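You operate a simulated robot arm through the tools that you are given. There is no shell and no other tool.

The job below is to be done with a simulated robot arm. You get a single attempt, and the scene is never put back.

## Task
Fill the steel pot to MAX and run its steam cycle.
Fine: from the spout; pot lid on the round mat meanwhile, back on before the cycle; spout back in the middle.

The check looks at the end state, three seconds after you hand in, the way a careful person would. Anything else that was tipped, shoved, dropped, spilled or broken makes it a failure. A push-on lid holds only when it is set on centred and level and pressed home; a screw cap is set on level and turned clockwise until tight.

## Robot
A 6-joint arm with a fingered hand, fixed in place. Base frame: the origin is at the foot of the arm, x ahead of it, y to its left, z up. Readings come in m, degrees, newtons and seconds.
With the tool pointing down near the work surface it reaches from about 0.34 to 0.76 m from the base axis. Its first joint turns from -166.0 to 166.0 degrees. Payload 4 kg.
The TCP is the grasp point between the finger pads, 0.026 m short of the fingertips. In the tool frame z runs along the fingers and y along their closing line. The gripper opens to 0.148 m. The gripper's body begins 0.073 m behind the TCP. The gripper is a hand of 3 fingers: y runs from the thumb to the fingers, the wrist lies at [0, 0, -0.239] in the tool frame, and closing takes about 1.5 s.
Orientation is that of the tool frame in the base frame, as a unit quaternion [x, y, z, w]. With the fingers straight down and closing along the base's y, the tool's x points along the base's -x, its y along +y and its z along -z.

## Interface
- The arm moves only by the tool play_rows. Its arguments are lists of equal length, an entry for each row: "translation": the shift along the base's x, y, z in units of 25 mm (1.0 is 25 mm), a list of three; "rotation": the turn, a rotation vector about the base's x, y, z in units of 6 degrees (1.0 is 6 degrees), a list of three. In form: {"translation": [[tx, ty, tz], ...], "rotation": [[wx, wy, wz], ...]}. A call has 1 to 20 rows; each row shifts and turns the commanded pose from where the row before left it. "hand" is the opening, from 0 (shut) to 1 (fully open), set as the call begins (left out, the last holds). A call with a number of a shift or a turn outside -1 to 1 is refused whole. A row lasts 0.2 s, in which the tool goes at most 0.05 m and 8.6 degrees; a call with a longer step from one row to the next is refused whole, and so is a gripper value outside its range. Where a pose cannot be reached the arm comes as near as it can. A force on the tool above 40 N (or 10 N above the force at the start of the call, whichever is more), or a blocked arm, ends the call early, and 0.2 s more pass. The fingers move at their own pace (about 0.153 m/s each) and stop on an object; they squeeze with about 25 N. The grip force told is the motor's: it shows also when the fingers shut on nothing. Time passes only in rows, and 0.2 s behind the last, so rows that do not move let the fingers close. The reply holds the time, the measured pose of the TCP, the force on the tool along the base axes, the opening and the grip force, in the units named above and with some noise, with the torque about the TCP (base axes, N m) and any sound that the robot's microphone picked up.
- Cameras (640 x 400 px; columns grow to the right, rows downward): "scene" is fixed at [0.0477, 0.6419, 1.6461]; the picture's right is [-0.85, -0.53, 0.00], its down [-0.23, 0.36, -0.91] and it looks along [0.48, -0.77, -0.43] (base axes); focal length 321 px, centre (320, 200). "wrist" rides on the gripper at [0.068, -0.039, -0.09] in the tool frame; the picture's right is [0.50, 0.87, 0.00], its down [-0.66, 0.38, -0.65] and it looks along [-0.57, 0.33, 0.76] (tool axes); focal length 222 px, centre (320, 200). There is no depth. A picture from a camera that has moved, and an enlarged one, comes with that camera's place and axes in the base frame and with its lens. The place of the scene camera against the robot may be out by one fixed shift of up to 0.012 m in any direction.
- grab_frame(camera): a new picture of that camera. The clock stands still meanwhile.
- raise_lower(by): slides the trunk up (or, below 0, down) by that many m; the arm rides with it, the base frame stays. It gives what a move gives, with no picture.
- grasp_type(shape): the hand has 3 fingers and takes this shape, open, in about a second: jaw (thumb against the fingers, like two jaws); tri (thumb and two fingers); tip (a fingertip pinch); poke (one finger out to press); point (the index stretched); flat (the hand flat); cup (the hand cupped); fist (a fist). The gripper value then closes the fingers along that shape, each until it touches; the sizes above hold for jaw. It gives what a move gives, with no picture.
- zoom(camera, box): a new picture of the part [left, top, right, bottom] of that camera's present view, enlarged. The clock stands still meanwhile.
- finish_job(): hands the job in; it is judged then, once.

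Places have to be worked out from the pictures, the camera data and where the tool is seen. Open the gripper and draw the arm clear of the work before you hand the job in, unless the task says otherwise.

The tools are called by a JSON object that holds its "op" and its "data". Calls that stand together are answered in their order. play_rows: Moves the arm, as the interface text tells. Its arguments: {"type":"object","properties":{"translation":{"type":"array","items":{"type":"array","items":{"type":"number"}}},"rotation":{"type":"array","items":{"type":"array","items":{"type":"number"}}},"hand":{"type":"number"}},"required":["translation","rotation"]} The other tools are called the same way: raise_lower (by) slides the trunk up or down; grasp_type (shape) gives the hand a shape; grab_frame (camera) takes a picture; zoom (camera, box) takes an enlarged picture of a part of a camera's view; finish_job () hands the job in.

At the start:

```text
t: 0.0
position: [0.4123, -0.0636, 1.3091]
tool_rot: [0.0, 1.0, 0.0, -0.001]
contact_force: [0.1, 0.5, -0.1]
wrist_torque: [0.01, -0.03, -0.01]
gripper_width: 0.1479
grip_force: 0.1
shape: jaw
trunk travel left (down, up): [-0.525, 0.065]
```

scene: 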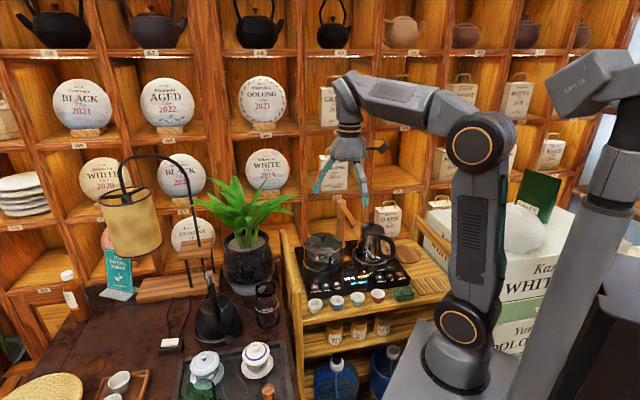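
wrist: 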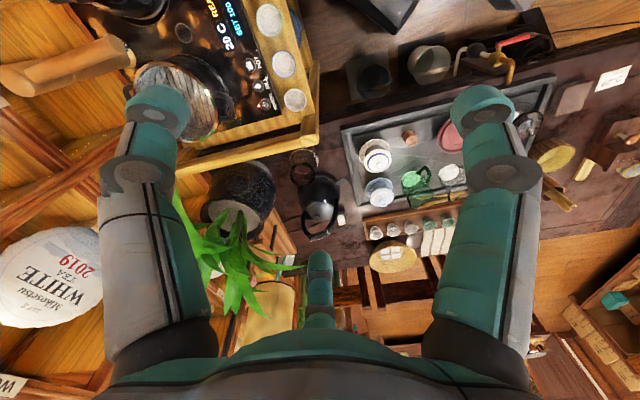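

I start by looking closely at the tea cart with the stove, the pot and the spout.

{"op": "zoom", "data": {"camera": "scene", "box": [280, 180, 460, 320]}}

{"op": "zoom", "data": {"camera": "scene", "box": [80, 140, 300, 300]}}

{"op": "zoom", "data": {"camera": "scene", "box": [140, 260, 300, 400]}}

{"op": "zoom", "data": {"camera": "wrist", "box": [60, 0, 340, 200]}}

```text
2.86 times, centred on (370, 250) of scene
camera zoom: at [0.0477, 0.6419, 1.6461], right [-0.85, -0.53, 0.0], down [-0.23, 0.36, -0.91], along [0.48, -0.77, -0.43], focal length 918 px, centre (177, 57)
```

zoom: 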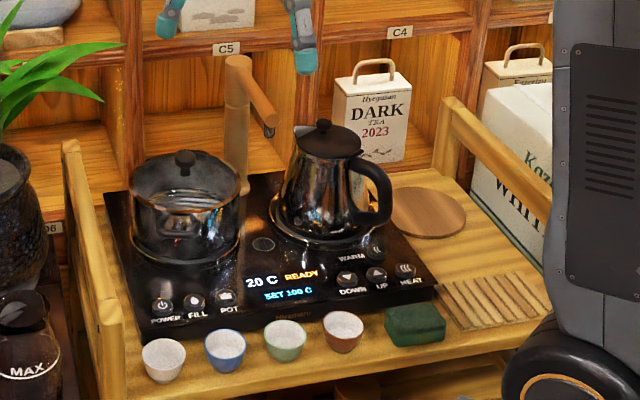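

```text
2.50 times, centred on (190, 220) of scene
camera zoom: at [0.0477, 0.6419, 1.6461], right [-0.85, -0.53, 0.0], down [-0.23, 0.36, -0.91], along [0.48, -0.77, -0.43], focal length 803 px, centre (645, 150)
```

zoom: 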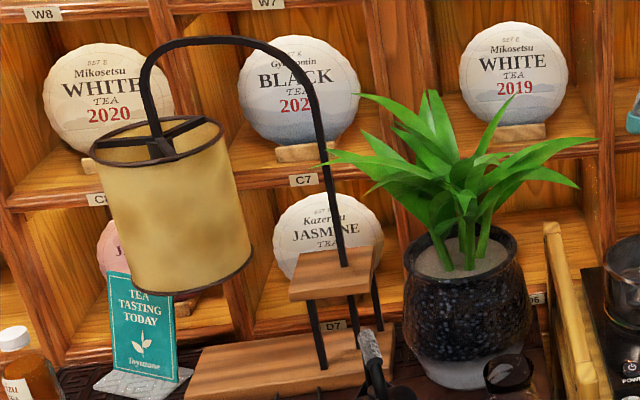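

```text
2.86 times, centred on (220, 330) of scene
camera zoom: at [0.0477, 0.6419, 1.6461], right [-0.85, -0.53, 0.0], down [-0.23, 0.36, -0.91], along [0.48, -0.77, -0.43], focal length 918 px, centre (606, -171)
```

zoom: 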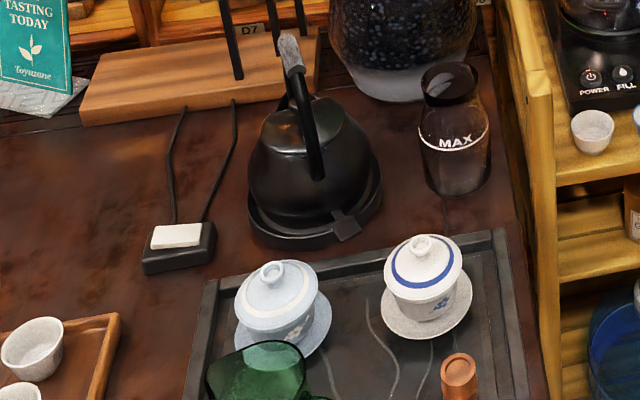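

```text
2.00 times, centred on (200, 100) of wrist
camera zoom: at [0.3435, -0.1037, 1.3993], right [-0.5, 0.87, 0.0], down [0.66, 0.38, 0.65], along [0.57, 0.33, -0.76], focal length 444 px, centre (560, 400)
```

zoom: 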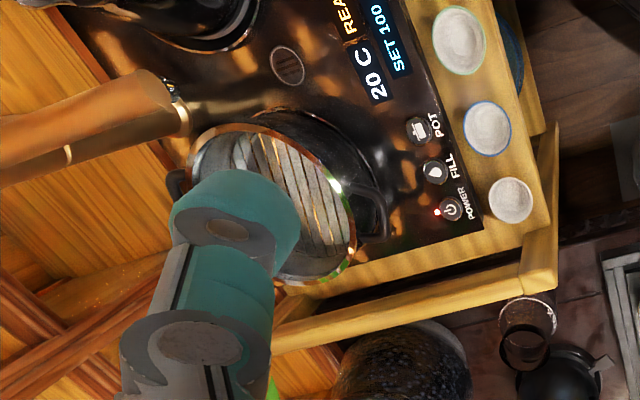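

The cart seems to stand diagonally: the panel is near z 0.87, the pot near (0.59, -0.25), the kettle near (0.44, -0.38) and the round mat near (0.33, -0.52). I turn the hand so the wrist camera faces the cart.

{"op": "play_rows", "data": {"translation": [[-0.3, 0.1, 0], [-0.3, 0.1, 0], [-0.3, 0.1, 0], [-0.3, 0.1, 0], [-0.3, 0.1, 0], [-0.3, 0.1, 0], [-0.3, 0.1, 0], [-0.3, 0.1, 0], [-0.3, 0.1, 0], [-0.3, 0.1, 0], [-0.3, 0.1, 0], [-0.3, 0.1, 0], [0, 0, 0], [0, 0, 0]], "rotation": [[0, 0, -1], [0, 0, -1], [0, 0, -1], [0, 0, -1], [0, 0, -1], [0, 0, -1], [0, 0, -1], [0, 0, -1], [0, 0, -1], [0, 0, -1], [0, 0, -1], [0, 0, -1], [0, 0, -1], [0, 0, 0]]}}

{"op": "grab_frame", "data": {"camera": "wrist"}}

```text
t: 3.0
position: [0.3232, -0.0343, 1.3091]
tool_rot: [0.63, 0.777, 0.0, 0.0]
contact_force: [-0.1, -0.6, 0.2]
wrist_torque: [-0.01, 0.0, 0.02]
gripper_width: 0.1476
grip_force: 0.1
shape: jaw
trunk travel left (down, up): [-0.525, 0.065]
```

```text
taken
camera wrist: at [0.269, 0.0234, 1.3997], right [0.74, 0.67, 0.0], down [0.51, -0.56, 0.65], along [0.44, -0.49, -0.76], focal length 222 px, centre (320, 200)
```

wrist: 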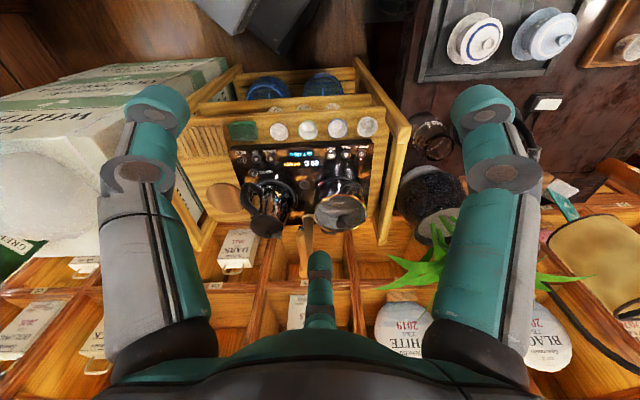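

Now the whole cart is visible (upside down); I zoom in.

{"op": "zoom", "data": {"camera": "wrist", "box": [190, 110, 400, 250]}}

{"op": "zoom", "data": {"camera": "wrist", "box": [220, 130, 320, 200]}}

{"op": "zoom", "data": {"camera": "wrist", "box": [290, 130, 390, 240]}}

```text
2.86 times, centred on (295, 180) of wrist
camera zoom: at [0.269, 0.0234, 1.3997], right [0.74, 0.67, 0.0], down [0.51, -0.56, 0.65], along [0.44, -0.49, -0.76], focal length 635 px, centre (391, 257)
```

zoom: 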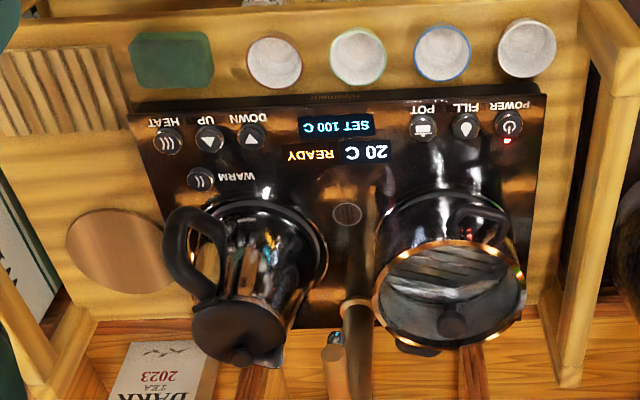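

```text
5.71 times, centred on (270, 165) of wrist
camera zoom: at [0.269, 0.0234, 1.3997], right [0.74, 0.67, 0.0], down [0.51, -0.56, 0.65], along [0.44, -0.49, -0.76], focal length 1269 px, centre (606, 400)
```

zoom: 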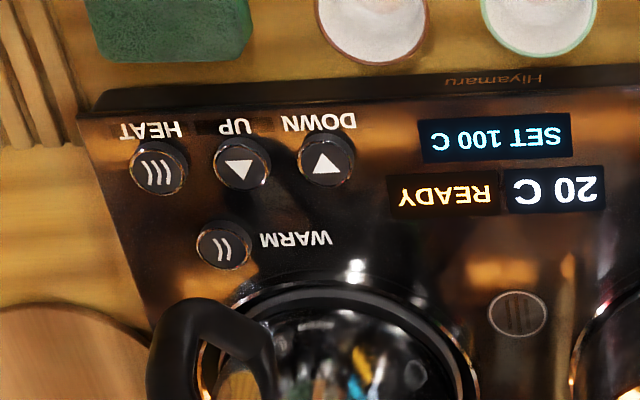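

```text
3.64 times, centred on (340, 185) of wrist
camera zoom: at [0.269, 0.0234, 1.3997], right [0.74, 0.67, 0.0], down [0.51, -0.56, 0.65], along [0.44, -0.49, -0.76], focal length 808 px, centre (247, 254)
```

zoom: 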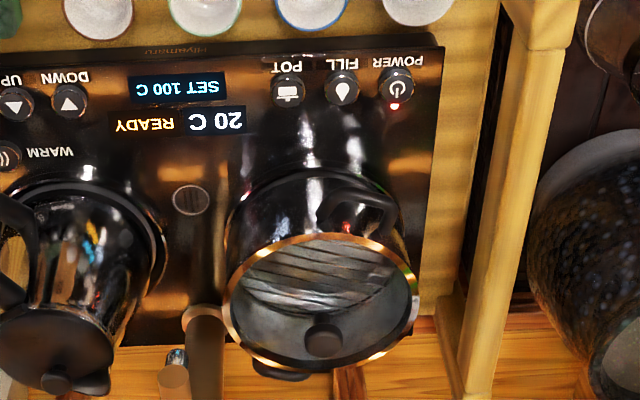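

The panel buttons work out at about z 0.835: POWER (0.564, -0.132), FILL (0.534, -0.160), POT (0.504, -0.189). The steel pot is the left one with the glass lid. I lower the trunk for a closer look.

{"op": "raise_lower", "data": {"by": -0.2}}

{"op": "grab_frame", "data": {"camera": "wrist"}}

{"op": "grab_frame", "data": {"camera": "scene"}}

```text
t: 5.2
position: [0.3226, -0.0338, 1.1099]
tool_rot: [0.63, 0.777, 0.0, 0.001]
contact_force: [-0.5, -0.7, 0.1]
wrist_torque: [-0.03, 0.01, -0.02]
gripper_width: 0.1478
grip_force: 0.0
shape: jaw
trunk travel left (down, up): [-0.325, 0.265]
```

```text
taken
camera wrist: at [0.269, 0.0233, 1.1997], right [0.74, 0.67, 0.0], down [0.51, -0.56, 0.65], along [0.44, -0.49, -0.76], focal length 222 px, centre (320, 200)
```

wrist: 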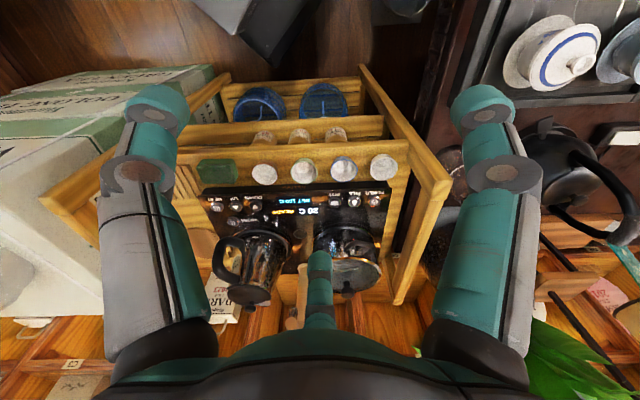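

```text
taken
```

scene: 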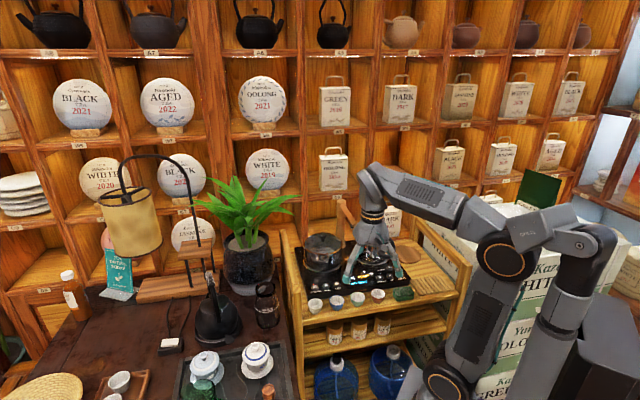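

I zoom in on the pot and spout from the lower view.

{"op": "zoom", "data": {"camera": "wrist", "box": [180, 170, 420, 330]}}

{"op": "zoom", "data": {"camera": "scene", "box": [290, 190, 450, 310]}}

```text
2.50 times, centred on (300, 250) of wrist
camera zoom: at [0.269, 0.0233, 1.1997], right [0.74, 0.67, 0.0], down [0.51, -0.56, 0.65], along [0.44, -0.49, -0.76], focal length 555 px, centre (370, 75)
```

zoom: 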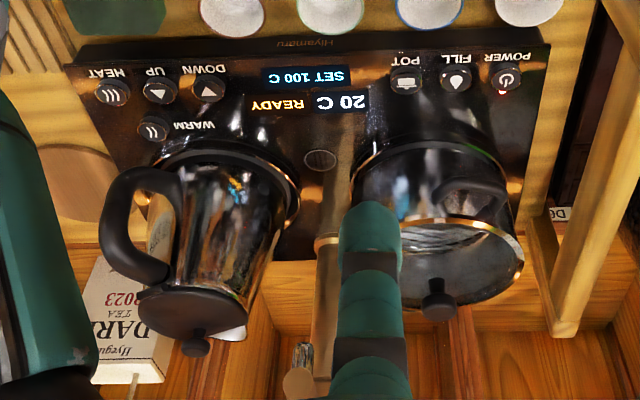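

```text
3.33 times, centred on (370, 250) of scene
camera zoom: at [0.0477, 0.6419, 1.6461], right [-0.85, -0.53, 0.0], down [-0.23, 0.36, -0.91], along [0.48, -0.77, -0.43], focal length 1071 px, centre (153, 33)
```

zoom: 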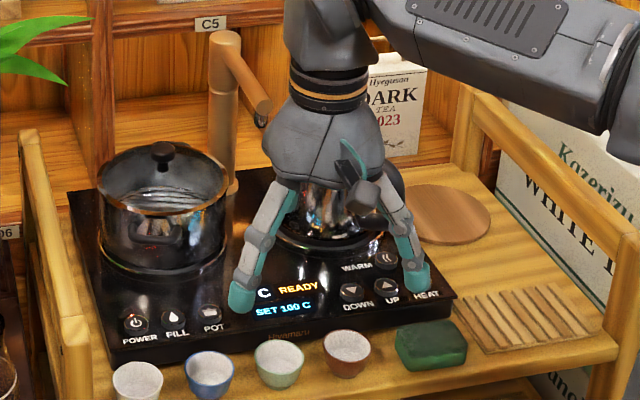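

I check the hand's real finger layout against the scene before grasping anything.

{"op": "zoom", "data": {"camera": "scene", "box": [335, 200, 405, 290]}}

{"op": "zoom", "data": {"camera": "wrist", "box": [70, 60, 570, 400]}}

```text
4.44 times, centred on (370, 245) of scene
camera zoom: at [0.0477, 0.6419, 1.6461], right [-0.85, -0.53, 0.0], down [-0.23, 0.36, -0.91], along [0.48, -0.77, -0.43], focal length 1428 px, centre (98, 0)
```

zoom: 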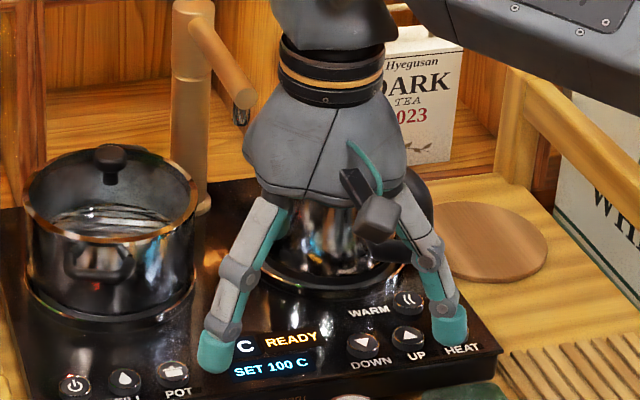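

```text
1.18 times, centred on (320, 230) of wrist
camera zoom: at [0.269, 0.0233, 1.1997], right [0.74, 0.67, 0.0], down [0.51, -0.56, 0.65], along [0.44, -0.49, -0.76], focal length 261 px, centre (320, 165)
```

zoom: 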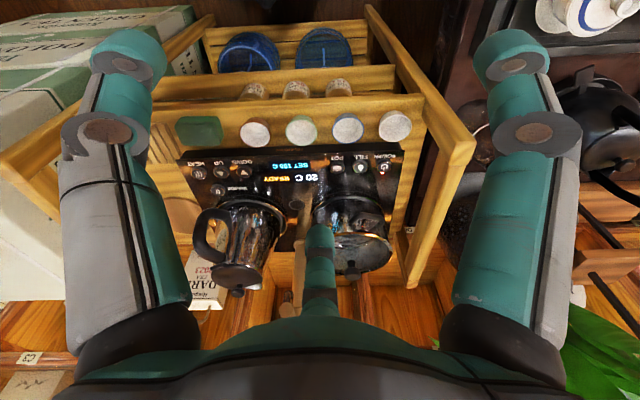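

The hand shows a thumb at tool -y and two spread fingers; I close partly in free air to see how they converge.

{"op": "play_rows", "data": {"translation": [[0, 0, 0], [0, 0, 0], [0, 0, 0], [0, 0, 0], [0, 0, 0]], "rotation": [[0, 0, 0], [0, 0, 0], [0, 0, 0], [0, 0, 0], [0, 0, 0]], "hand": 0.3}}

{"op": "grab_frame", "data": {"camera": "wrist"}}

{"op": "zoom", "data": {"camera": "scene", "box": [325, 190, 425, 290]}}

```text
t: 6.4
position: [0.3226, -0.0359, 1.1093]
tool_rot: [0.629, 0.777, -0.001, 0.0]
contact_force: [-0.3, -0.5, 0.9]
wrist_torque: [0.01, 0.02, 0.01]
gripper_width: 0.0448
grip_force: 0.0
shape: jaw
trunk travel left (down, up): [-0.325, 0.265]
```

```text
taken
camera wrist: at [0.269, 0.0233, 1.1997], right [0.74, 0.67, 0.0], down [0.51, -0.56, 0.65], along [0.44, -0.49, -0.76], focal length 222 px, centre (320, 200)
```

wrist: 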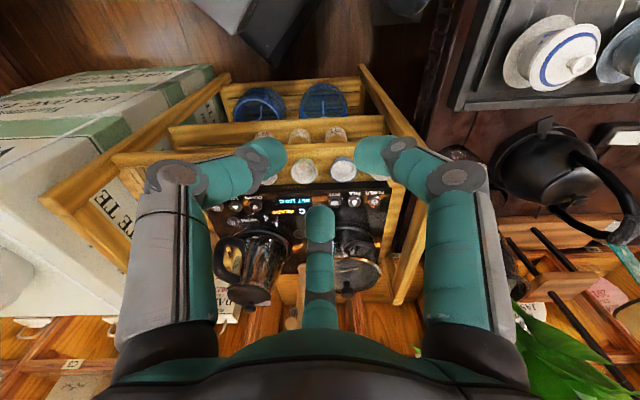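

```text
4.00 times, centred on (375, 240) of scene
camera zoom: at [0.0477, 0.6419, 1.6461], right [-0.85, -0.53, 0.0], down [-0.23, 0.36, -0.91], along [0.48, -0.77, -0.43], focal length 1285 px, centre (100, 40)
```

zoom: 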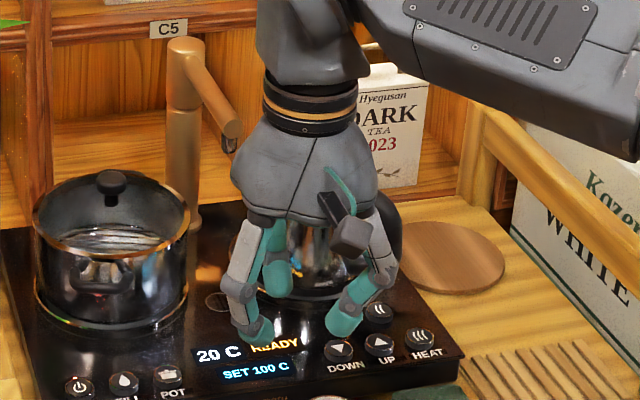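

The fingers close radially around the tool axis (three at 120°). Now I open again and move over the right side of the cart for a clear look at the mat, rail and kettle.

{"op": "play_rows", "data": {"translation": [[-0.1, -0.9, 0], [-0.1, -0.9, 0], [-0.1, -0.9, 0], [-0.1, -0.9, 0], [-0.1, -0.9, 0], [-0.1, -0.9, 0], [-0.1, -0.9, 0], [-0.1, -0.9, 0], [-0.1, -0.9, 0], [-0.1, -0.9, 0], [0, 0, 0]], "rotation": [[0, 0, -1], [0, 0, -1], [0, 0, -1], [0, 0, -1], [0, 0, -1], [0, 0, 0], [0, 0, 0], [0, 0, 0], [0, 0, 0], [0, 0, 0], [0, 0, 0]], "hand": 1}}

{"op": "grab_frame", "data": {"camera": "wrist"}}

{"op": "zoom", "data": {"camera": "scene", "box": [290, 190, 470, 310]}}

```text
t: 8.8
position: [0.2986, -0.2587, 1.1081]
tool_rot: [0.81, 0.587, 0.0, 0.001]
contact_force: [-0.3, -0.2, -0.3]
wrist_torque: [0.01, 0.02, -0.01]
gripper_width: 0.1479
grip_force: 0.0
shape: jaw
trunk travel left (down, up): [-0.325, 0.265]
```

```text
taken
camera wrist: at [0.2804, -0.1829, 1.1992], right [0.98, 0.21, 0.0], down [0.16, -0.74, 0.65], along [0.14, -0.64, -0.76], focal length 222 px, centre (320, 200)
```

wrist: 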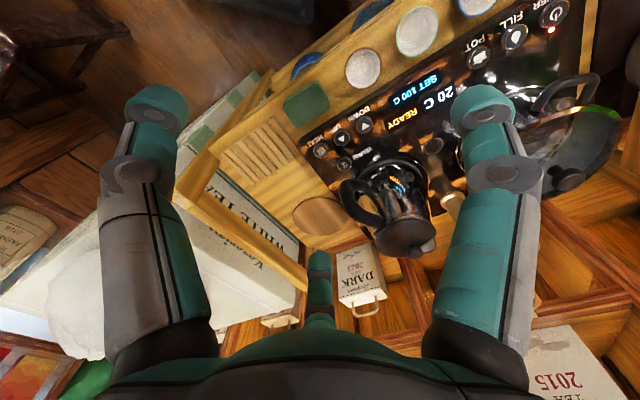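

```text
3.33 times, centred on (380, 250) of scene
camera zoom: at [0.0477, 0.6419, 1.6461], right [-0.85, -0.53, 0.0], down [-0.23, 0.36, -0.91], along [0.48, -0.77, -0.43], focal length 1071 px, centre (120, 33)
```

zoom: 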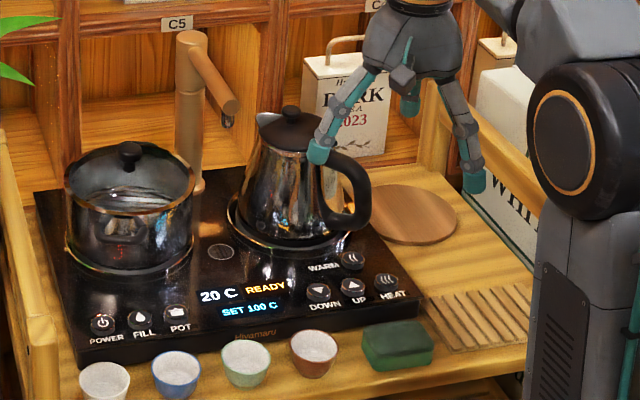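

{"op": "zoom", "data": {"camera": "wrist", "box": [170, 80, 490, 300]}}

```text
1.82 times, centred on (330, 190) of wrist
camera zoom: at [0.2804, -0.1829, 1.1992], right [0.98, 0.21, 0.0], down [0.16, -0.74, 0.65], along [0.14, -0.64, -0.76], focal length 404 px, centre (302, 218)
```

zoom: 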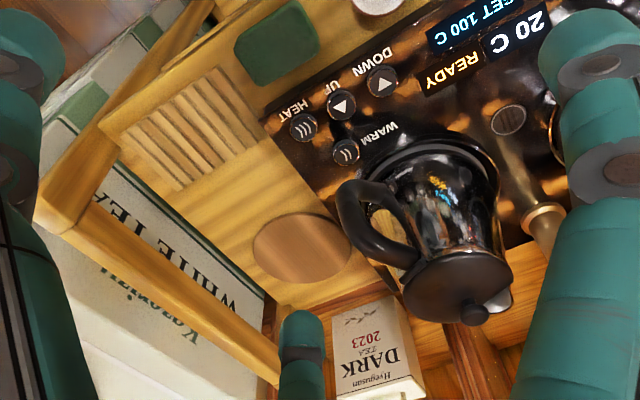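

The mat centre works out at (0.357, -0.555), top about z 0.82, with clearance to kettle and rail. Next I go up and over to hover above the pot to see the knob and spout closely.

{"op": "play_rows", "data": {"translation": [[0, 0, 1], [0, 0, 1], [0, 0, 1], [0, 0, 0.6], [1, 0, 0], [1, 0, 0], [1, 0, 0], [1, 0, 0], [1, 0, 0], [1, 0, 0], [1, 0, 0], [1, 0, 0], [1, 0, 0], [1, 0, 0], [1, -0.3, 0], [1, -0.3, 0], [0.6, 0, 0], [0, 0, 0]], "rotation": [[0, 0, 0], [0, 0, 0], [0, 0, 0], [0, 0, 0], [0, 0, 0], [0, 0, 0], [0, 0, 0], [0, 0, 0], [0, 0, 0], [0, 0, 0], [0, 0, 0], [0, 0, 0], [0, 0, 0], [0, 0, 0], [0, 0, 0], [0, 0, 0], [0, 0, 0], [0, 0, 0]]}}

{"op": "grab_frame", "data": {"camera": "wrist"}}

{"op": "zoom", "data": {"camera": "wrist", "box": [200, 80, 440, 240]}}

{"op": "zoom", "data": {"camera": "scene", "box": [290, 190, 450, 310]}}

```text
t: 12.6
position: [0.5442, -0.2349, 1.1132]
tool_rot: [0.809, 0.588, 0.0, 0.001]
contact_force: [0.5, 0.1, -0.4]
wrist_torque: [0.0, 0.01, 0.0]
gripper_width: 0.1481
grip_force: 0.1
shape: jaw
out of reach, approached as far as the arm can: row 8, 9, 10, 11, 12, 13, 14, 15, 16, 17
trunk travel left (down, up): [-0.325, 0.265]
```

```text
taken
camera wrist: at [0.5267, -0.1589, 1.2022], right [0.98, 0.21, 0.0], down [0.16, -0.74, 0.66], along [0.14, -0.64, -0.76], focal length 222 px, centre (320, 200)
```

wrist: 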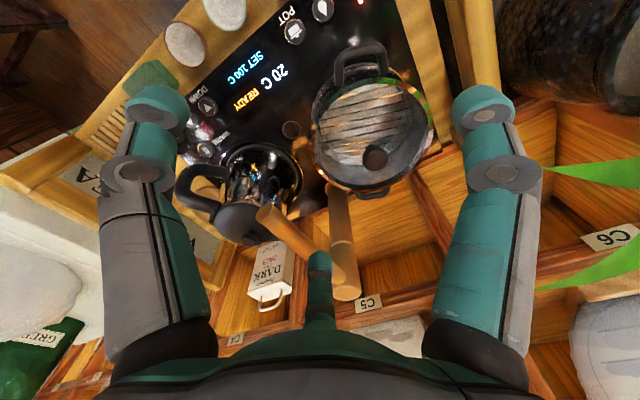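

```text
2.50 times, centred on (320, 160) of wrist
camera zoom: at [0.5267, -0.1589, 1.2022], right [0.98, 0.21, 0.0], down [0.16, -0.74, 0.66], along [0.14, -0.64, -0.76], focal length 555 px, centre (320, 300)
```

zoom: 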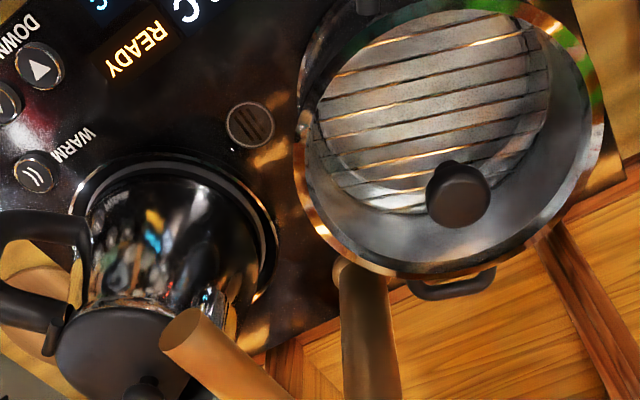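

```text
3.33 times, centred on (370, 250) of scene
camera zoom: at [0.0477, 0.6419, 1.6461], right [-0.85, -0.53, 0.0], down [-0.23, 0.36, -0.91], along [0.48, -0.77, -0.43], focal length 1071 px, centre (153, 33)
```

zoom: 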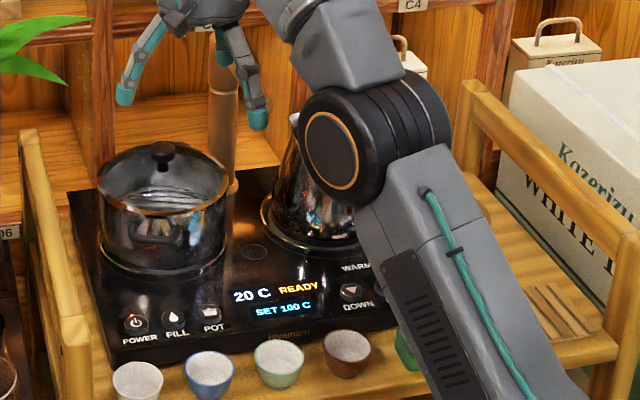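

At this trunk height the pot is out of reach since the shoulder sits too low. I raise the trunk again so the arm can reach outward more.

{"op": "raise_lower", "data": {"by": 0.2}}

{"op": "play_rows", "data": {"translation": [[0, 0, 0], [0, 0, 0]], "rotation": [[0, 0, 0], [0, 0, 0]]}}

```text
t: 14.7
position: [0.5445, -0.2356, 1.3114]
tool_rot: [0.809, 0.588, 0.0, 0.0]
contact_force: [-0.5, 0.5, 0.5]
wrist_torque: [-0.05, 0.0, -0.01]
gripper_width: 0.1478
grip_force: 0.0
shape: jaw
trunk travel left (down, up): [-0.525, 0.065]
```

```text
t: 15.3
position: [0.5442, -0.2351, 1.3122]
tool_rot: [0.809, 0.588, 0.001, 0.0]
contact_force: [-0.2, 0.5, 0.2]
wrist_torque: [0.0, -0.01, 0.02]
gripper_width: 0.1478
grip_force: 0.1
shape: jaw
trunk travel left (down, up): [-0.525, 0.065]
```

The refined knob estimate is about (0.622, -0.282, top 0.965). I hover above it with the hand partly closed to check the alignment.

{"op": "play_rows", "data": {"translation": [[0.78, -0.47, 0], [0.78, -0.47, 0], [0.78, -0.47, 0], [0.78, -0.47, 0], [0, 0, -1], [0, 0, -1], [0, 0, -1], [0, 0, -1], [0, 0, -1], [0, 0, -1], [0, 0, -1], [0, 0, 0], [0, 0, 0]], "rotation": [[0, 0, 0], [0, 0, 0], [0, 0, 0], [0, 0, 0], [0, 0, 0], [0, 0, 0], [0, 0, 0], [0, 0, 0], [0, 0, 0], [0, 0, 0], [0, 0, 0], [0, 0, 0], [0, 0, 0]], "hand": 0.5}}

{"op": "grab_frame", "data": {"camera": "wrist"}}

{"op": "zoom", "data": {"camera": "scene", "box": [290, 170, 450, 290]}}

```text
t: 18.1
position: [0.5763, -0.2427, 1.0989]
tool_rot: [0.809, 0.588, 0.0, 0.001]
contact_force: [-0.5, 0.4, 0.5]
wrist_torque: [0.0, 0.0, -0.04]
gripper_width: 0.0745
grip_force: 0.1
shape: jaw
out of reach, approached as far as the arm can: row 1, 2, 3, 4
trunk travel left (down, up): [-0.525, 0.065]
```

```text
taken
camera wrist: at [0.5589, -0.1665, 1.189], right [0.98, 0.21, 0.0], down [0.16, -0.74, 0.66], along [0.14, -0.64, -0.76], focal length 222 px, centre (320, 200)
```

wrist: 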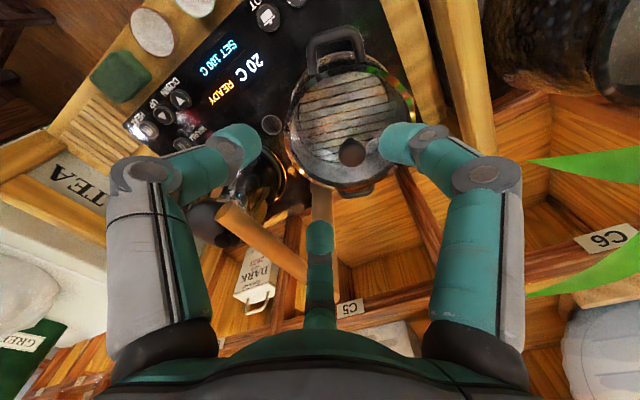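

```text
3.33 times, centred on (370, 230) of scene
camera zoom: at [0.0477, 0.6419, 1.6461], right [-0.85, -0.53, 0.0], down [-0.23, 0.36, -0.91], along [0.48, -0.77, -0.43], focal length 1071 px, centre (153, 100)
```

zoom: 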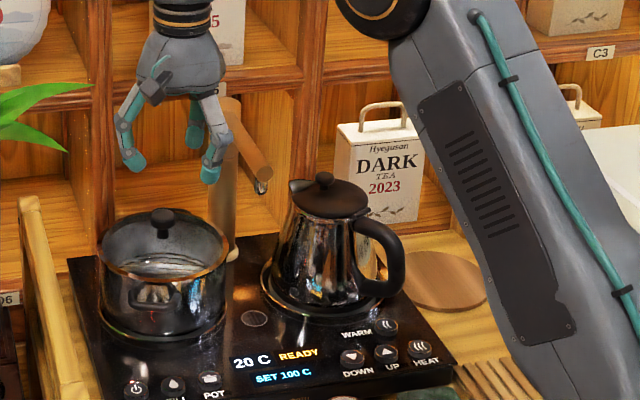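

Now lower, I should reach farther. I move toward the knob axis at (0.619, -0.279).

{"op": "play_rows", "data": {"translation": [[0.43, -0.36, 0], [0.43, -0.36, 0], [0.43, -0.36, 0], [0.43, -0.36, 0], [0, 0, 0], [0, 0, 0]], "rotation": [[0, 0, 0], [0, 0, 0], [0, 0, 0], [0, 0, 0], [0, 0, 0], [0, 0, 0]], "hand": 0.5}}

{"op": "grab_frame", "data": {"camera": "wrist"}}

{"op": "zoom", "data": {"camera": "wrist", "box": [220, 70, 420, 220]}}

{"op": "zoom", "data": {"camera": "scene", "box": [290, 170, 410, 280]}}

```text
t: 19.5
position: [0.6201, -0.2784, 1.0978]
tool_rot: [0.809, 0.588, 0.001, 0.001]
contact_force: [0.2, -0.4, -1.1]
wrist_torque: [-0.01, -0.03, 0.0]
gripper_width: 0.0744
grip_force: 0.1
shape: jaw
trunk travel left (down, up): [-0.525, 0.065]
```

```text
taken
camera wrist: at [0.6023, -0.2024, 1.189], right [0.98, 0.21, 0.0], down [0.16, -0.74, 0.66], along [0.14, -0.64, -0.76], focal length 222 px, centre (320, 200)
```

wrist: 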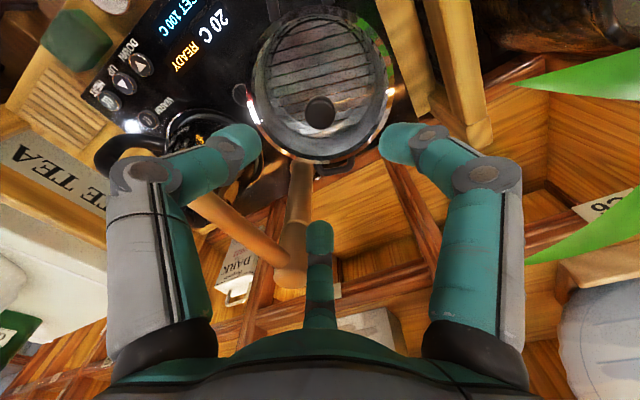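

```text
2.67 times, centred on (320, 145) of wrist
camera zoom: at [0.6023, -0.2024, 1.189], right [0.98, 0.21, 0.0], down [0.16, -0.74, 0.66], along [0.14, -0.64, -0.76], focal length 592 px, centre (320, 347)
```

zoom: 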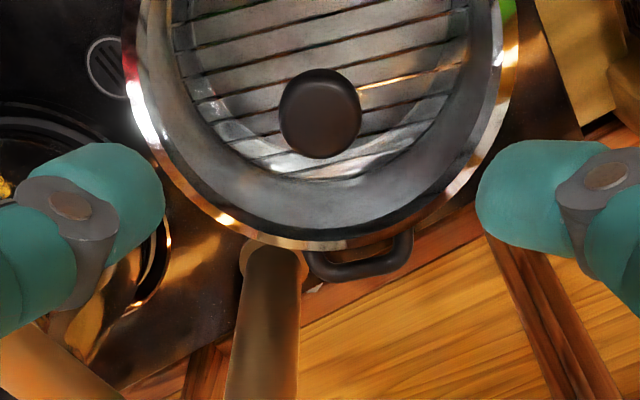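

```text
3.64 times, centred on (350, 225) of scene
camera zoom: at [0.0477, 0.6419, 1.6461], right [-0.85, -0.53, 0.0], down [-0.23, 0.36, -0.91], along [0.48, -0.77, -0.43], focal length 1168 px, centre (211, 109)
```

zoom: 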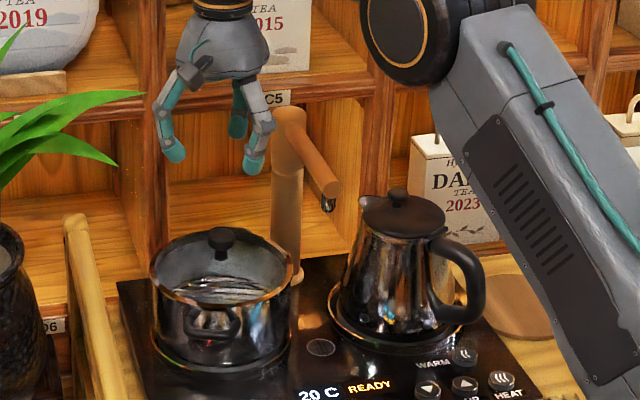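

The knob lies on the tool axis (column 320). I narrow the hand and descend to just above the knob, then check.

{"op": "play_rows", "data": {"translation": [[0, 0, -0.8], [0, 0, -0.8], [0, 0, -0.8], [0, 0, -0.8], [0, 0, -0.5], [0, 0, 0]], "rotation": [[0, 0, 0], [0, 0, 0], [0, 0, 0], [0, 0, 0], [0, 0, 0], [0, 0, 0]], "hand": 0.45}}

{"op": "zoom", "data": {"camera": "wrist", "box": [220, 70, 420, 220]}}

{"op": "zoom", "data": {"camera": "scene", "box": [300, 190, 390, 280]}}

```text
t: 20.9
position: [0.6211, -0.2793, 1.0061]
tool_rot: [0.809, 0.588, 0.0, 0.001]
contact_force: [0.3, -0.3, -0.9]
wrist_torque: [0.0, 0.02, -0.03]
gripper_width: 0.067
grip_force: 0.0
shape: jaw
trunk travel left (down, up): [-0.525, 0.065]
```

```text
2.67 times, centred on (320, 145) of wrist
camera zoom: at [0.6022, -0.2027, 1.0961], right [0.98, 0.21, 0.0], down [0.16, -0.74, 0.66], along [0.14, -0.64, -0.76], focal length 592 px, centre (320, 347)
```

zoom: 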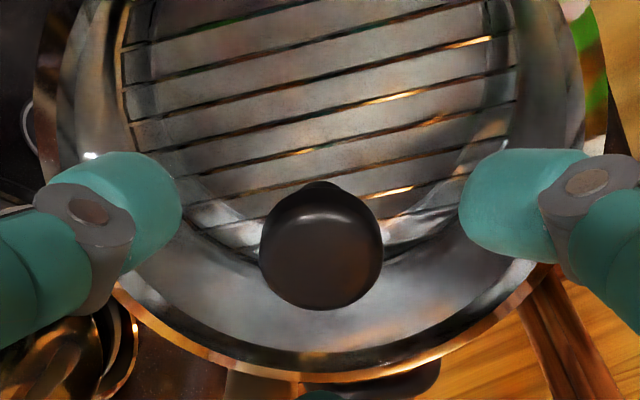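

```text
4.44 times, centred on (345, 235) of scene
camera zoom: at [0.0477, 0.6419, 1.6461], right [-0.85, -0.53, 0.0], down [-0.23, 0.36, -0.91], along [0.48, -0.77, -0.43], focal length 1428 px, centre (209, 44)
```

zoom: 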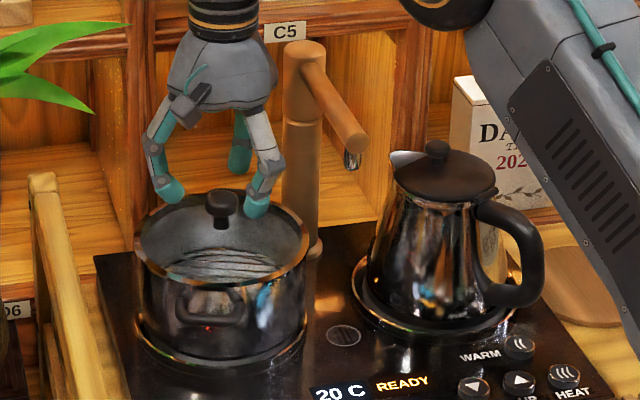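

The knob (30 mm wide) is centred with its top near 0.967. I descend 30 mm so the tips sit around the knob and check before closing.

{"op": "play_rows", "data": {"translation": [[0, 0, -0.4], [0, 0, -0.4], [0, 0, -0.4], [0, 0, 0]], "rotation": [[0, 0, 0], [0, 0, 0], [0, 0, 0], [0, 0, 0]]}}

{"op": "zoom", "data": {"camera": "wrist", "box": [220, 100, 420, 250]}}

{"op": "zoom", "data": {"camera": "scene", "box": [310, 205, 370, 255]}}

```text
t: 21.9
position: [0.6215, -0.2786, 0.9759]
tool_rot: [0.809, 0.588, 0.0, 0.001]
contact_force: [0.4, 0.2, -0.4]
wrist_torque: [0.0, 0.0, -0.05]
gripper_width: 0.0673
grip_force: 0.1
shape: jaw
trunk travel left (down, up): [-0.525, 0.065]
```

```text
2.67 times, centred on (320, 175) of wrist
camera zoom: at [0.6024, -0.2025, 1.0657], right [0.98, 0.21, 0.0], down [0.16, -0.74, 0.66], along [0.14, -0.64, -0.76], focal length 592 px, centre (320, 267)
```

zoom: 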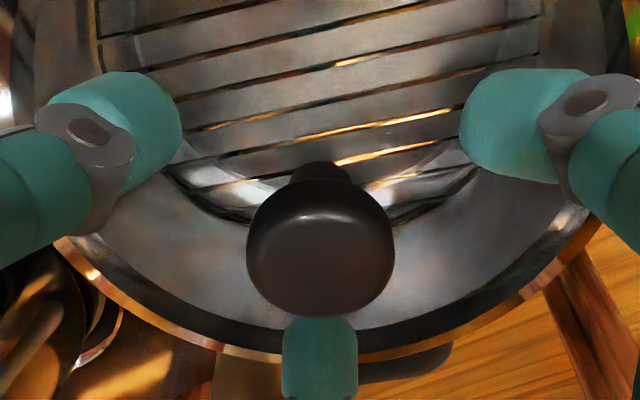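

```text
8.00 times, centred on (340, 230) of scene
camera zoom: at [0.0477, 0.6419, 1.6461], right [-0.85, -0.53, 0.0], down [-0.23, 0.36, -0.91], along [0.48, -0.77, -0.43], focal length 2570 px, centre (160, -40)
```

zoom: 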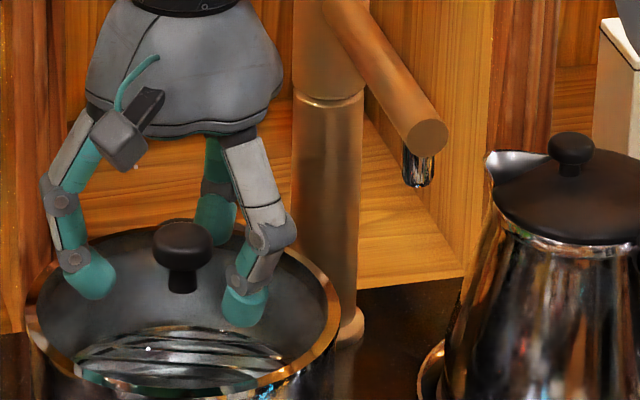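

The tips straddle the mushroom knob with about 1 cm left above the lid glass. I close the hand on it.

{"op": "play_rows", "data": {"translation": [[0, 0, 0], [0, 0, 0], [0, 0, 0], [0, 0, 0], [0, 0, 0], [0, 0, 0], [0, 0, 0], [0, 0, 0]], "rotation": [[0, 0, 0], [0, 0, 0], [0, 0, 0], [0, 0, 0], [0, 0, 0], [0, 0, 0], [0, 0, 0], [0, 0, 0]], "hand": 0}}

{"op": "zoom", "data": {"camera": "wrist", "box": [220, 100, 420, 250]}}

{"op": "zoom", "data": {"camera": "scene", "box": [310, 205, 370, 255]}}

```text
t: 23.7
position: [0.6209, -0.2783, 0.9757]
tool_rot: [0.809, 0.588, 0.0, 0.001]
contact_force: [-0.4, -0.4, -1.4]
wrist_torque: [-0.01, 0.03, -0.01]
gripper_width: 0.02
grip_force: 25.3
shape: jaw
trunk travel left (down, up): [-0.525, 0.065]
heard: snap
```

```text
2.67 times, centred on (320, 175) of wrist
camera zoom: at [0.6025, -0.2025, 1.0658], right [0.98, 0.21, 0.0], down [0.16, -0.74, 0.66], along [0.14, -0.64, -0.76], focal length 592 px, centre (320, 267)
```

zoom: 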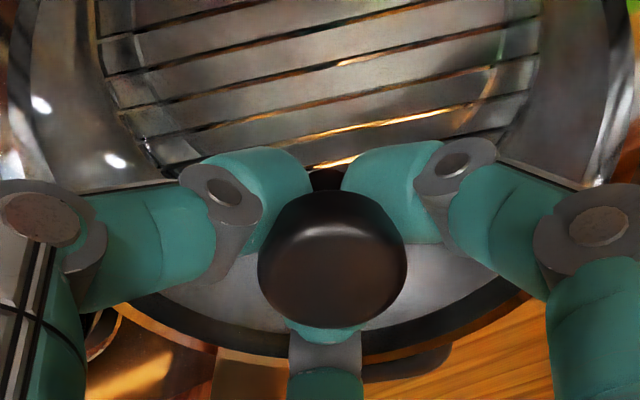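

```text
8.00 times, centred on (340, 230) of scene
camera zoom: at [0.0477, 0.6419, 1.6461], right [-0.85, -0.53, 0.0], down [-0.23, 0.36, -0.91], along [0.48, -0.77, -0.43], focal length 2570 px, centre (160, -40)
```

zoom: 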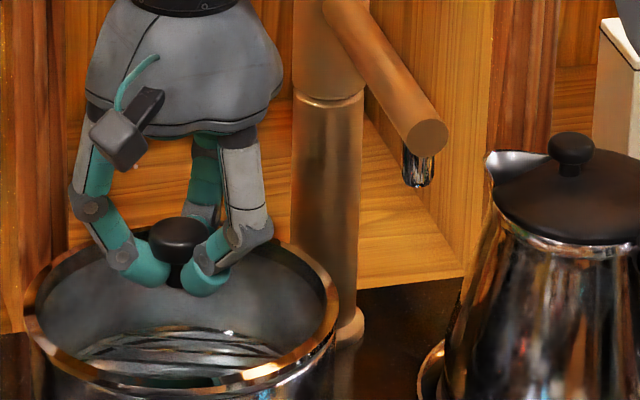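

The fingers snapped in under the knob head on its stem (20 mm, 25 N). I lift gently and look.

{"op": "play_rows", "data": {"translation": [[0, 0, 0.2], [0, 0, 0.4], [0, 0, 0.6], [0, 0, 0.8], [0, 0, 0]], "rotation": [[0, 0, 0], [0, 0, 0], [0, 0, 0], [0, 0, 0], [0, 0, 0]]}}

{"op": "grab_frame", "data": {"camera": "wrist"}}

{"op": "zoom", "data": {"camera": "scene", "box": [300, 190, 390, 270]}}

```text
t: 24.9
position: [0.6213, -0.2785, 1.0265]
tool_rot: [0.809, 0.588, 0.0, 0.001]
contact_force: [-0.3, 0.2, -1.8]
wrist_torque: [-0.01, 0.02, -0.03]
gripper_width: 0.0197
grip_force: 25.3
shape: jaw
trunk travel left (down, up): [-0.525, 0.065]
```

```text
taken
camera wrist: at [0.6021, -0.2026, 1.1165], right [0.98, 0.21, 0.0], down [0.16, -0.74, 0.66], along [0.14, -0.64, -0.76], focal length 222 px, centre (320, 200)
```

wrist: 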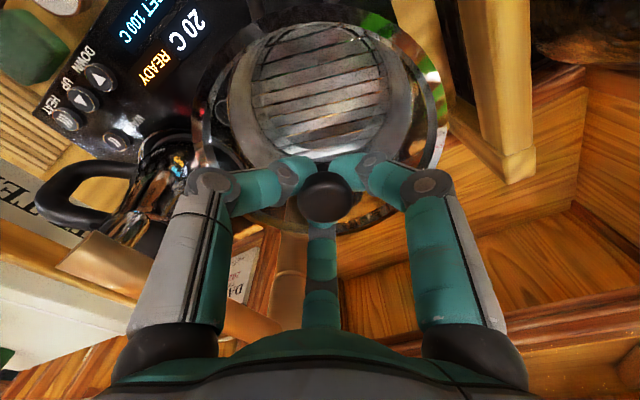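

```text
5.00 times, centred on (345, 230) of scene
camera zoom: at [0.0477, 0.6419, 1.6461], right [-0.85, -0.53, 0.0], down [-0.23, 0.36, -0.91], along [0.48, -0.77, -0.43], focal length 1606 px, centre (195, 50)
```

zoom: 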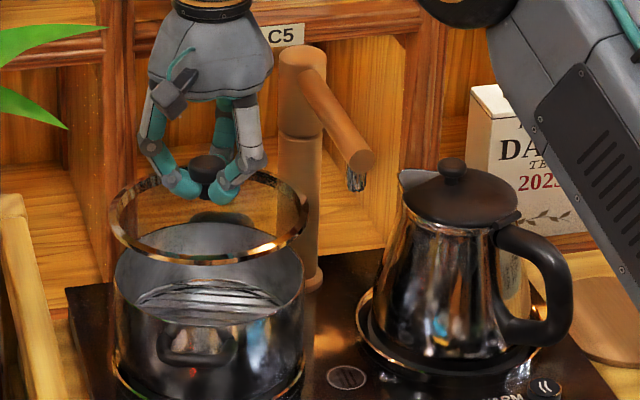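

The lid is off, level and held. I carry it forward and up, clear of the spout, before crossing to the mat.

{"op": "play_rows", "data": {"translation": [[-0.71, 0.785, 0.735], [-0.71, 0.785, 0.735], [-0.71, 0.785, 0.735], [-0.71, 0.785, 0.735], [0, 0, 1], [0, 0, 1], [0, 0, 1], [0, 0, 1], [0, 0, 0]], "rotation": [[0, 0, 0], [0, 0, 0], [0, 0, 0], [0, 0, 0], [0, 0, 0], [0, 0, 0], [0, 0, 0], [0, 0, 0], [0, 0, 0]]}}

{"op": "zoom", "data": {"camera": "scene", "box": [280, 140, 440, 280]}}

```text
t: 26.9
position: [0.5492, -0.1999, 1.1991]
tool_rot: [0.809, 0.588, 0.001, 0.0]
contact_force: [-0.1, -0.6, -0.7]
wrist_torque: [0.01, -0.01, 0.01]
gripper_width: 0.0194
grip_force: 25.1
shape: jaw
trunk travel left (down, up): [-0.525, 0.065]
```

```text
2.86 times, centred on (360, 210) of scene
camera zoom: at [0.0477, 0.6419, 1.6461], right [-0.85, -0.53, 0.0], down [-0.23, 0.36, -0.91], along [0.48, -0.77, -0.43], focal length 918 px, centre (206, 171)
```

zoom: 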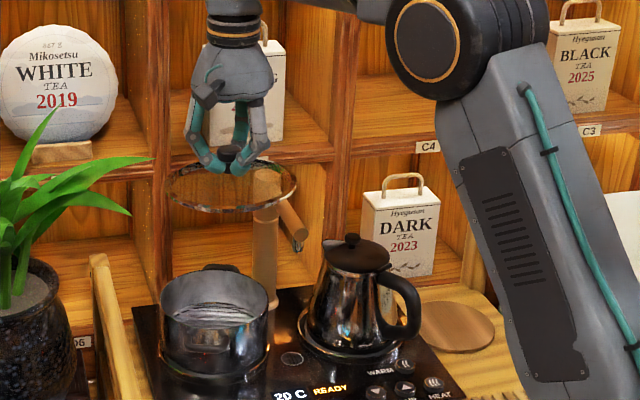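

The lid hangs level. I cross above the kettle to over the mat at z 1.20.

{"op": "play_rows", "data": {"translation": [[-0.512, -0.947, 0], [-0.512, -0.947, 0], [-0.512, -0.947, 0], [-0.512, -0.947, 0], [-0.512, -0.947, 0], [-0.512, -0.947, 0], [-0.512, -0.947, 0], [-0.512, -0.947, 0], [-0.512, -0.947, 0], [-0.512, -0.947, 0], [-0.512, -0.947, 0], [-0.512, -0.947, 0], [-0.512, -0.947, 0], [-0.512, -0.947, 0], [-0.512, -0.947, 0], [0, 0, 0], [0, 0, 0]], "rotation": [[0, 0, 0], [0, 0, 0], [0, 0, 0], [0, 0, 0], [0, 0, 0], [0, 0, 0], [0, 0, 0], [0, 0, 0], [0, 0, 0], [0, 0, 0], [0, 0, 0], [0, 0, 0], [0, 0, 0], [0, 0, 0], [0, 0, 0], [0, 0, 0], [0, 0, 0]]}}

{"op": "grab_frame", "data": {"camera": "wrist"}}

{"op": "grab_frame", "data": {"camera": "scene"}}

```text
t: 30.5
position: [0.366, -0.5386, 1.1994]
tool_rot: [0.81, 0.586, 0.001, 0.003]
contact_force: [-0.4, -0.6, -1.6]
wrist_torque: [0.02, 0.02, -0.01]
gripper_width: 0.0187
grip_force: 24.9
shape: jaw
out of reach, approached as far as the arm can: row 15
trunk travel left (down, up): [-0.525, 0.065]
```

```text
taken
camera wrist: at [0.3471, -0.4634, 1.2896], right [0.98, 0.21, 0.01], down [0.15, -0.74, 0.66], along [0.14, -0.64, -0.75], focal length 222 px, centre (320, 200)
```

wrist: 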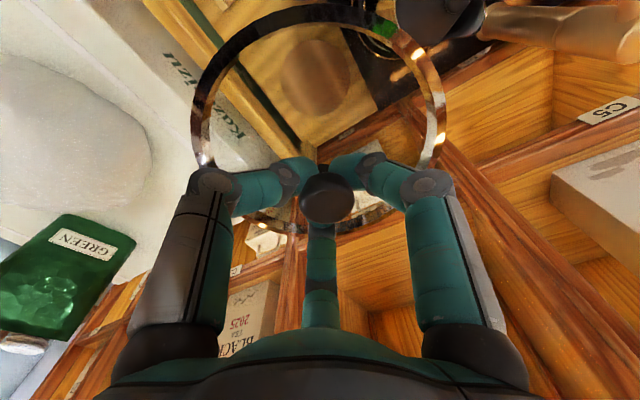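

```text
taken
```

scene: 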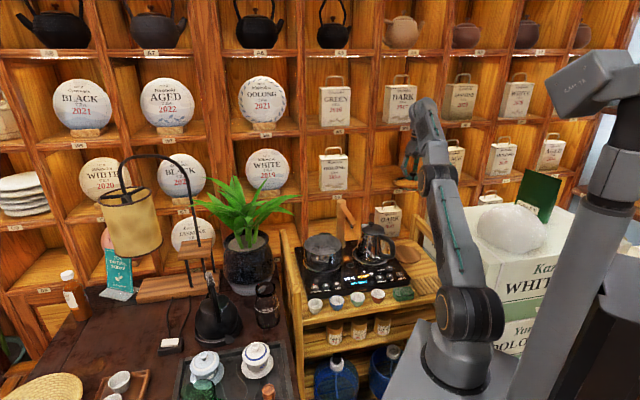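

The mat is below at about (0.357, -0.557). I centre over it and descend, stopping above it to check.

{"op": "play_rows", "data": {"translation": [[0, 0, -0.9], [-0.1, -0.17, -0.9], [-0.1, -0.17, -0.9], [-0.1, -0.17, -0.9], [-0.1, -0.17, -0.9], [0, 0, -0.9], [0, 0, -0.9], [0, 0, -0.9], [0, 0, -0.9], [0, 0, -0.9], [0, 0, -0.9], [0, 0, -0.5], [0, 0, 0]], "rotation": [[0, 0, 0], [0, 0, 0], [0, 0, 0], [0, 0, 0], [0, 0, 0], [0, 0, 0], [0, 0, 0], [0, 0, 0], [0, 0, 0], [0, 0, 0], [0, 0, 0], [0, 0, 0], [0, 0, 0]]}}

{"op": "grab_frame", "data": {"camera": "wrist"}}

{"op": "zoom", "data": {"camera": "scene", "box": [340, 190, 480, 300]}}

```text
t: 33.3
position: [0.3503, -0.5453, 1.19]
tool_rot: [0.809, 0.588, 0.002, -0.009]
contact_force: [-0.7, -0.2, -1.9]
wrist_torque: [0.0, 0.04, -0.01]
gripper_width: 0.0187
grip_force: 25.1
shape: jaw
out of reach, approached as far as the arm can: row 1, 2, 3, 4, 5, 6, 7, 8, 9, 10, 11, 12
trunk travel left (down, up): [-0.525, 0.065]
```

```text
taken
camera wrist: at [0.3327, -0.47, 1.2816], right [0.98, 0.21, 0.0], down [0.16, -0.75, 0.64], along [0.13, -0.63, -0.77], focal length 222 px, centre (320, 200)
```

wrist: 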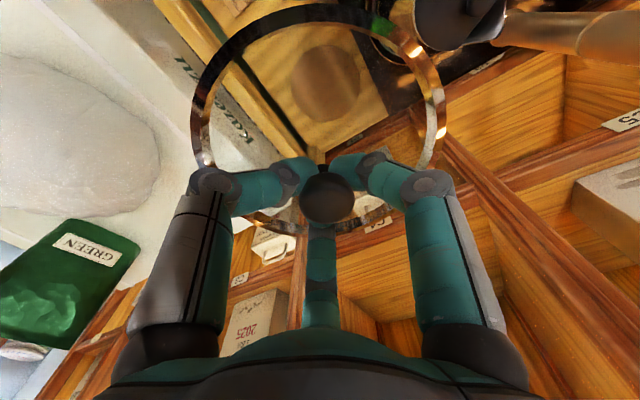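

```text
3.64 times, centred on (410, 245) of scene
camera zoom: at [0.0477, 0.6419, 1.6461], right [-0.85, -0.53, 0.0], down [-0.23, 0.36, -0.91], along [0.48, -0.77, -0.43], focal length 1168 px, centre (-7, 36)
```

zoom: 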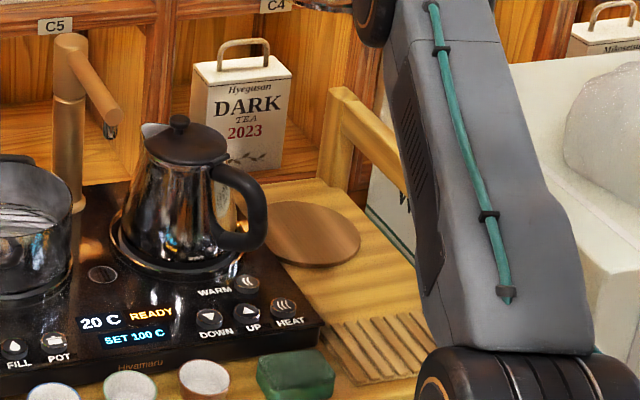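

The arm jammed at its reach limit while stretched. I back inwards a little, then lower, keeping clear of the kettle.

{"op": "play_rows", "data": {"translation": [[-0.2, 0.5, 0], [-0.3, 0.6, 0], [-0.3, 0.6, 0], [0, 0, -0.5], [0, 0, -0.5], [0, 0, 0]], "rotation": [[0, 0, 0], [0, 0, 0], [0, 0, 0], [0, 0, 0], [0, 0, 0], [0, 0, 0]]}}

```text
t: 34.7
position: [0.3511, -0.5424, 1.1953]
tool_rot: [0.808, 0.589, 0.001, -0.004]
contact_force: [0.1, -0.4, -1.3]
wrist_torque: [-0.01, 0.0, -0.05]
gripper_width: 0.0188
grip_force: 25.0
shape: jaw
out of reach, approached as far as the arm can: row 1, 2, 3, 4, 5
trunk travel left (down, up): [-0.525, 0.065]
```

Still stuck, so I retrace the last good direction (back toward the pot side) to free the arm.

{"op": "play_rows", "data": {"translation": [[0.3, 0.6, 0], [0.5, 0.9, 0], [0.5, 0.9, 0], [0, 0, 0]], "rotation": [[0, 0, 0], [0, 0, 0], [0, 0, 0], [0, 0, 0]]}}

```text
t: 35.7
position: [0.4013, -0.512, 1.2031]
tool_rot: [0.809, 0.588, 0.0, 0.001]
contact_force: [-0.7, 0.9, -1.5]
wrist_torque: [0.03, 0.01, 0.01]
gripper_width: 0.0187
grip_force: 25.2
shape: jaw
out of reach, approached as far as the arm can: row 1, 2, 3
trunk travel left (down, up): [-0.525, 0.065]
```

The arm keeps its radius (0.65), so the elbow looks stretched straight. I command a larger inward and downward move to bend it.

{"op": "play_rows", "data": {"translation": [[-0.5, 0.7, -0.5], [-0.5, 0.7, -0.5], [-0.5, 0.7, -0.5], [-0.5, 0.7, -0.5], [0, 0, 0]], "rotation": [[0, 0, 0], [0, 0, 0], [0, 0, 0], [0, 0, 0], [0, 0, 0]]}}

{"op": "zoom", "data": {"camera": "scene", "box": [300, 60, 640, 400]}}

```text
t: 36.9
position: [0.4002, -0.5107, 1.2042]
tool_rot: [0.809, 0.588, 0.001, 0.001]
contact_force: [0.6, -0.2, -1.1]
wrist_torque: [-0.04, 0.0, 0.0]
gripper_width: 0.0189
grip_force: 25.1
shape: jaw
out of reach, approached as far as the arm can: row 1, 2, 3, 4
trunk travel left (down, up): [-0.525, 0.065]
```

```text
1.18 times, centred on (470, 230) of scene
camera zoom: at [0.0477, 0.6419, 1.6461], right [-0.85, -0.53, 0.0], down [-0.23, 0.36, -0.91], along [0.48, -0.77, -0.43], focal length 378 px, centre (144, 165)
```

zoom: 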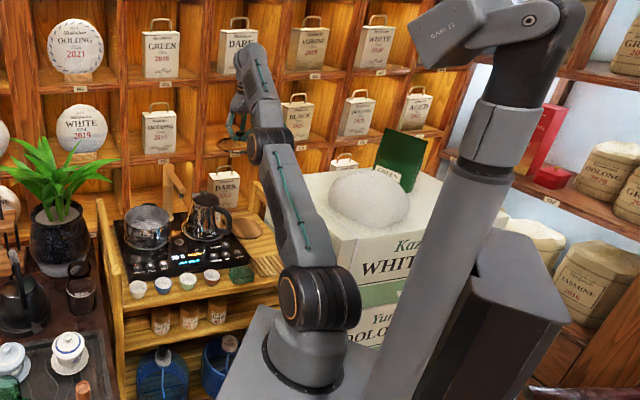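

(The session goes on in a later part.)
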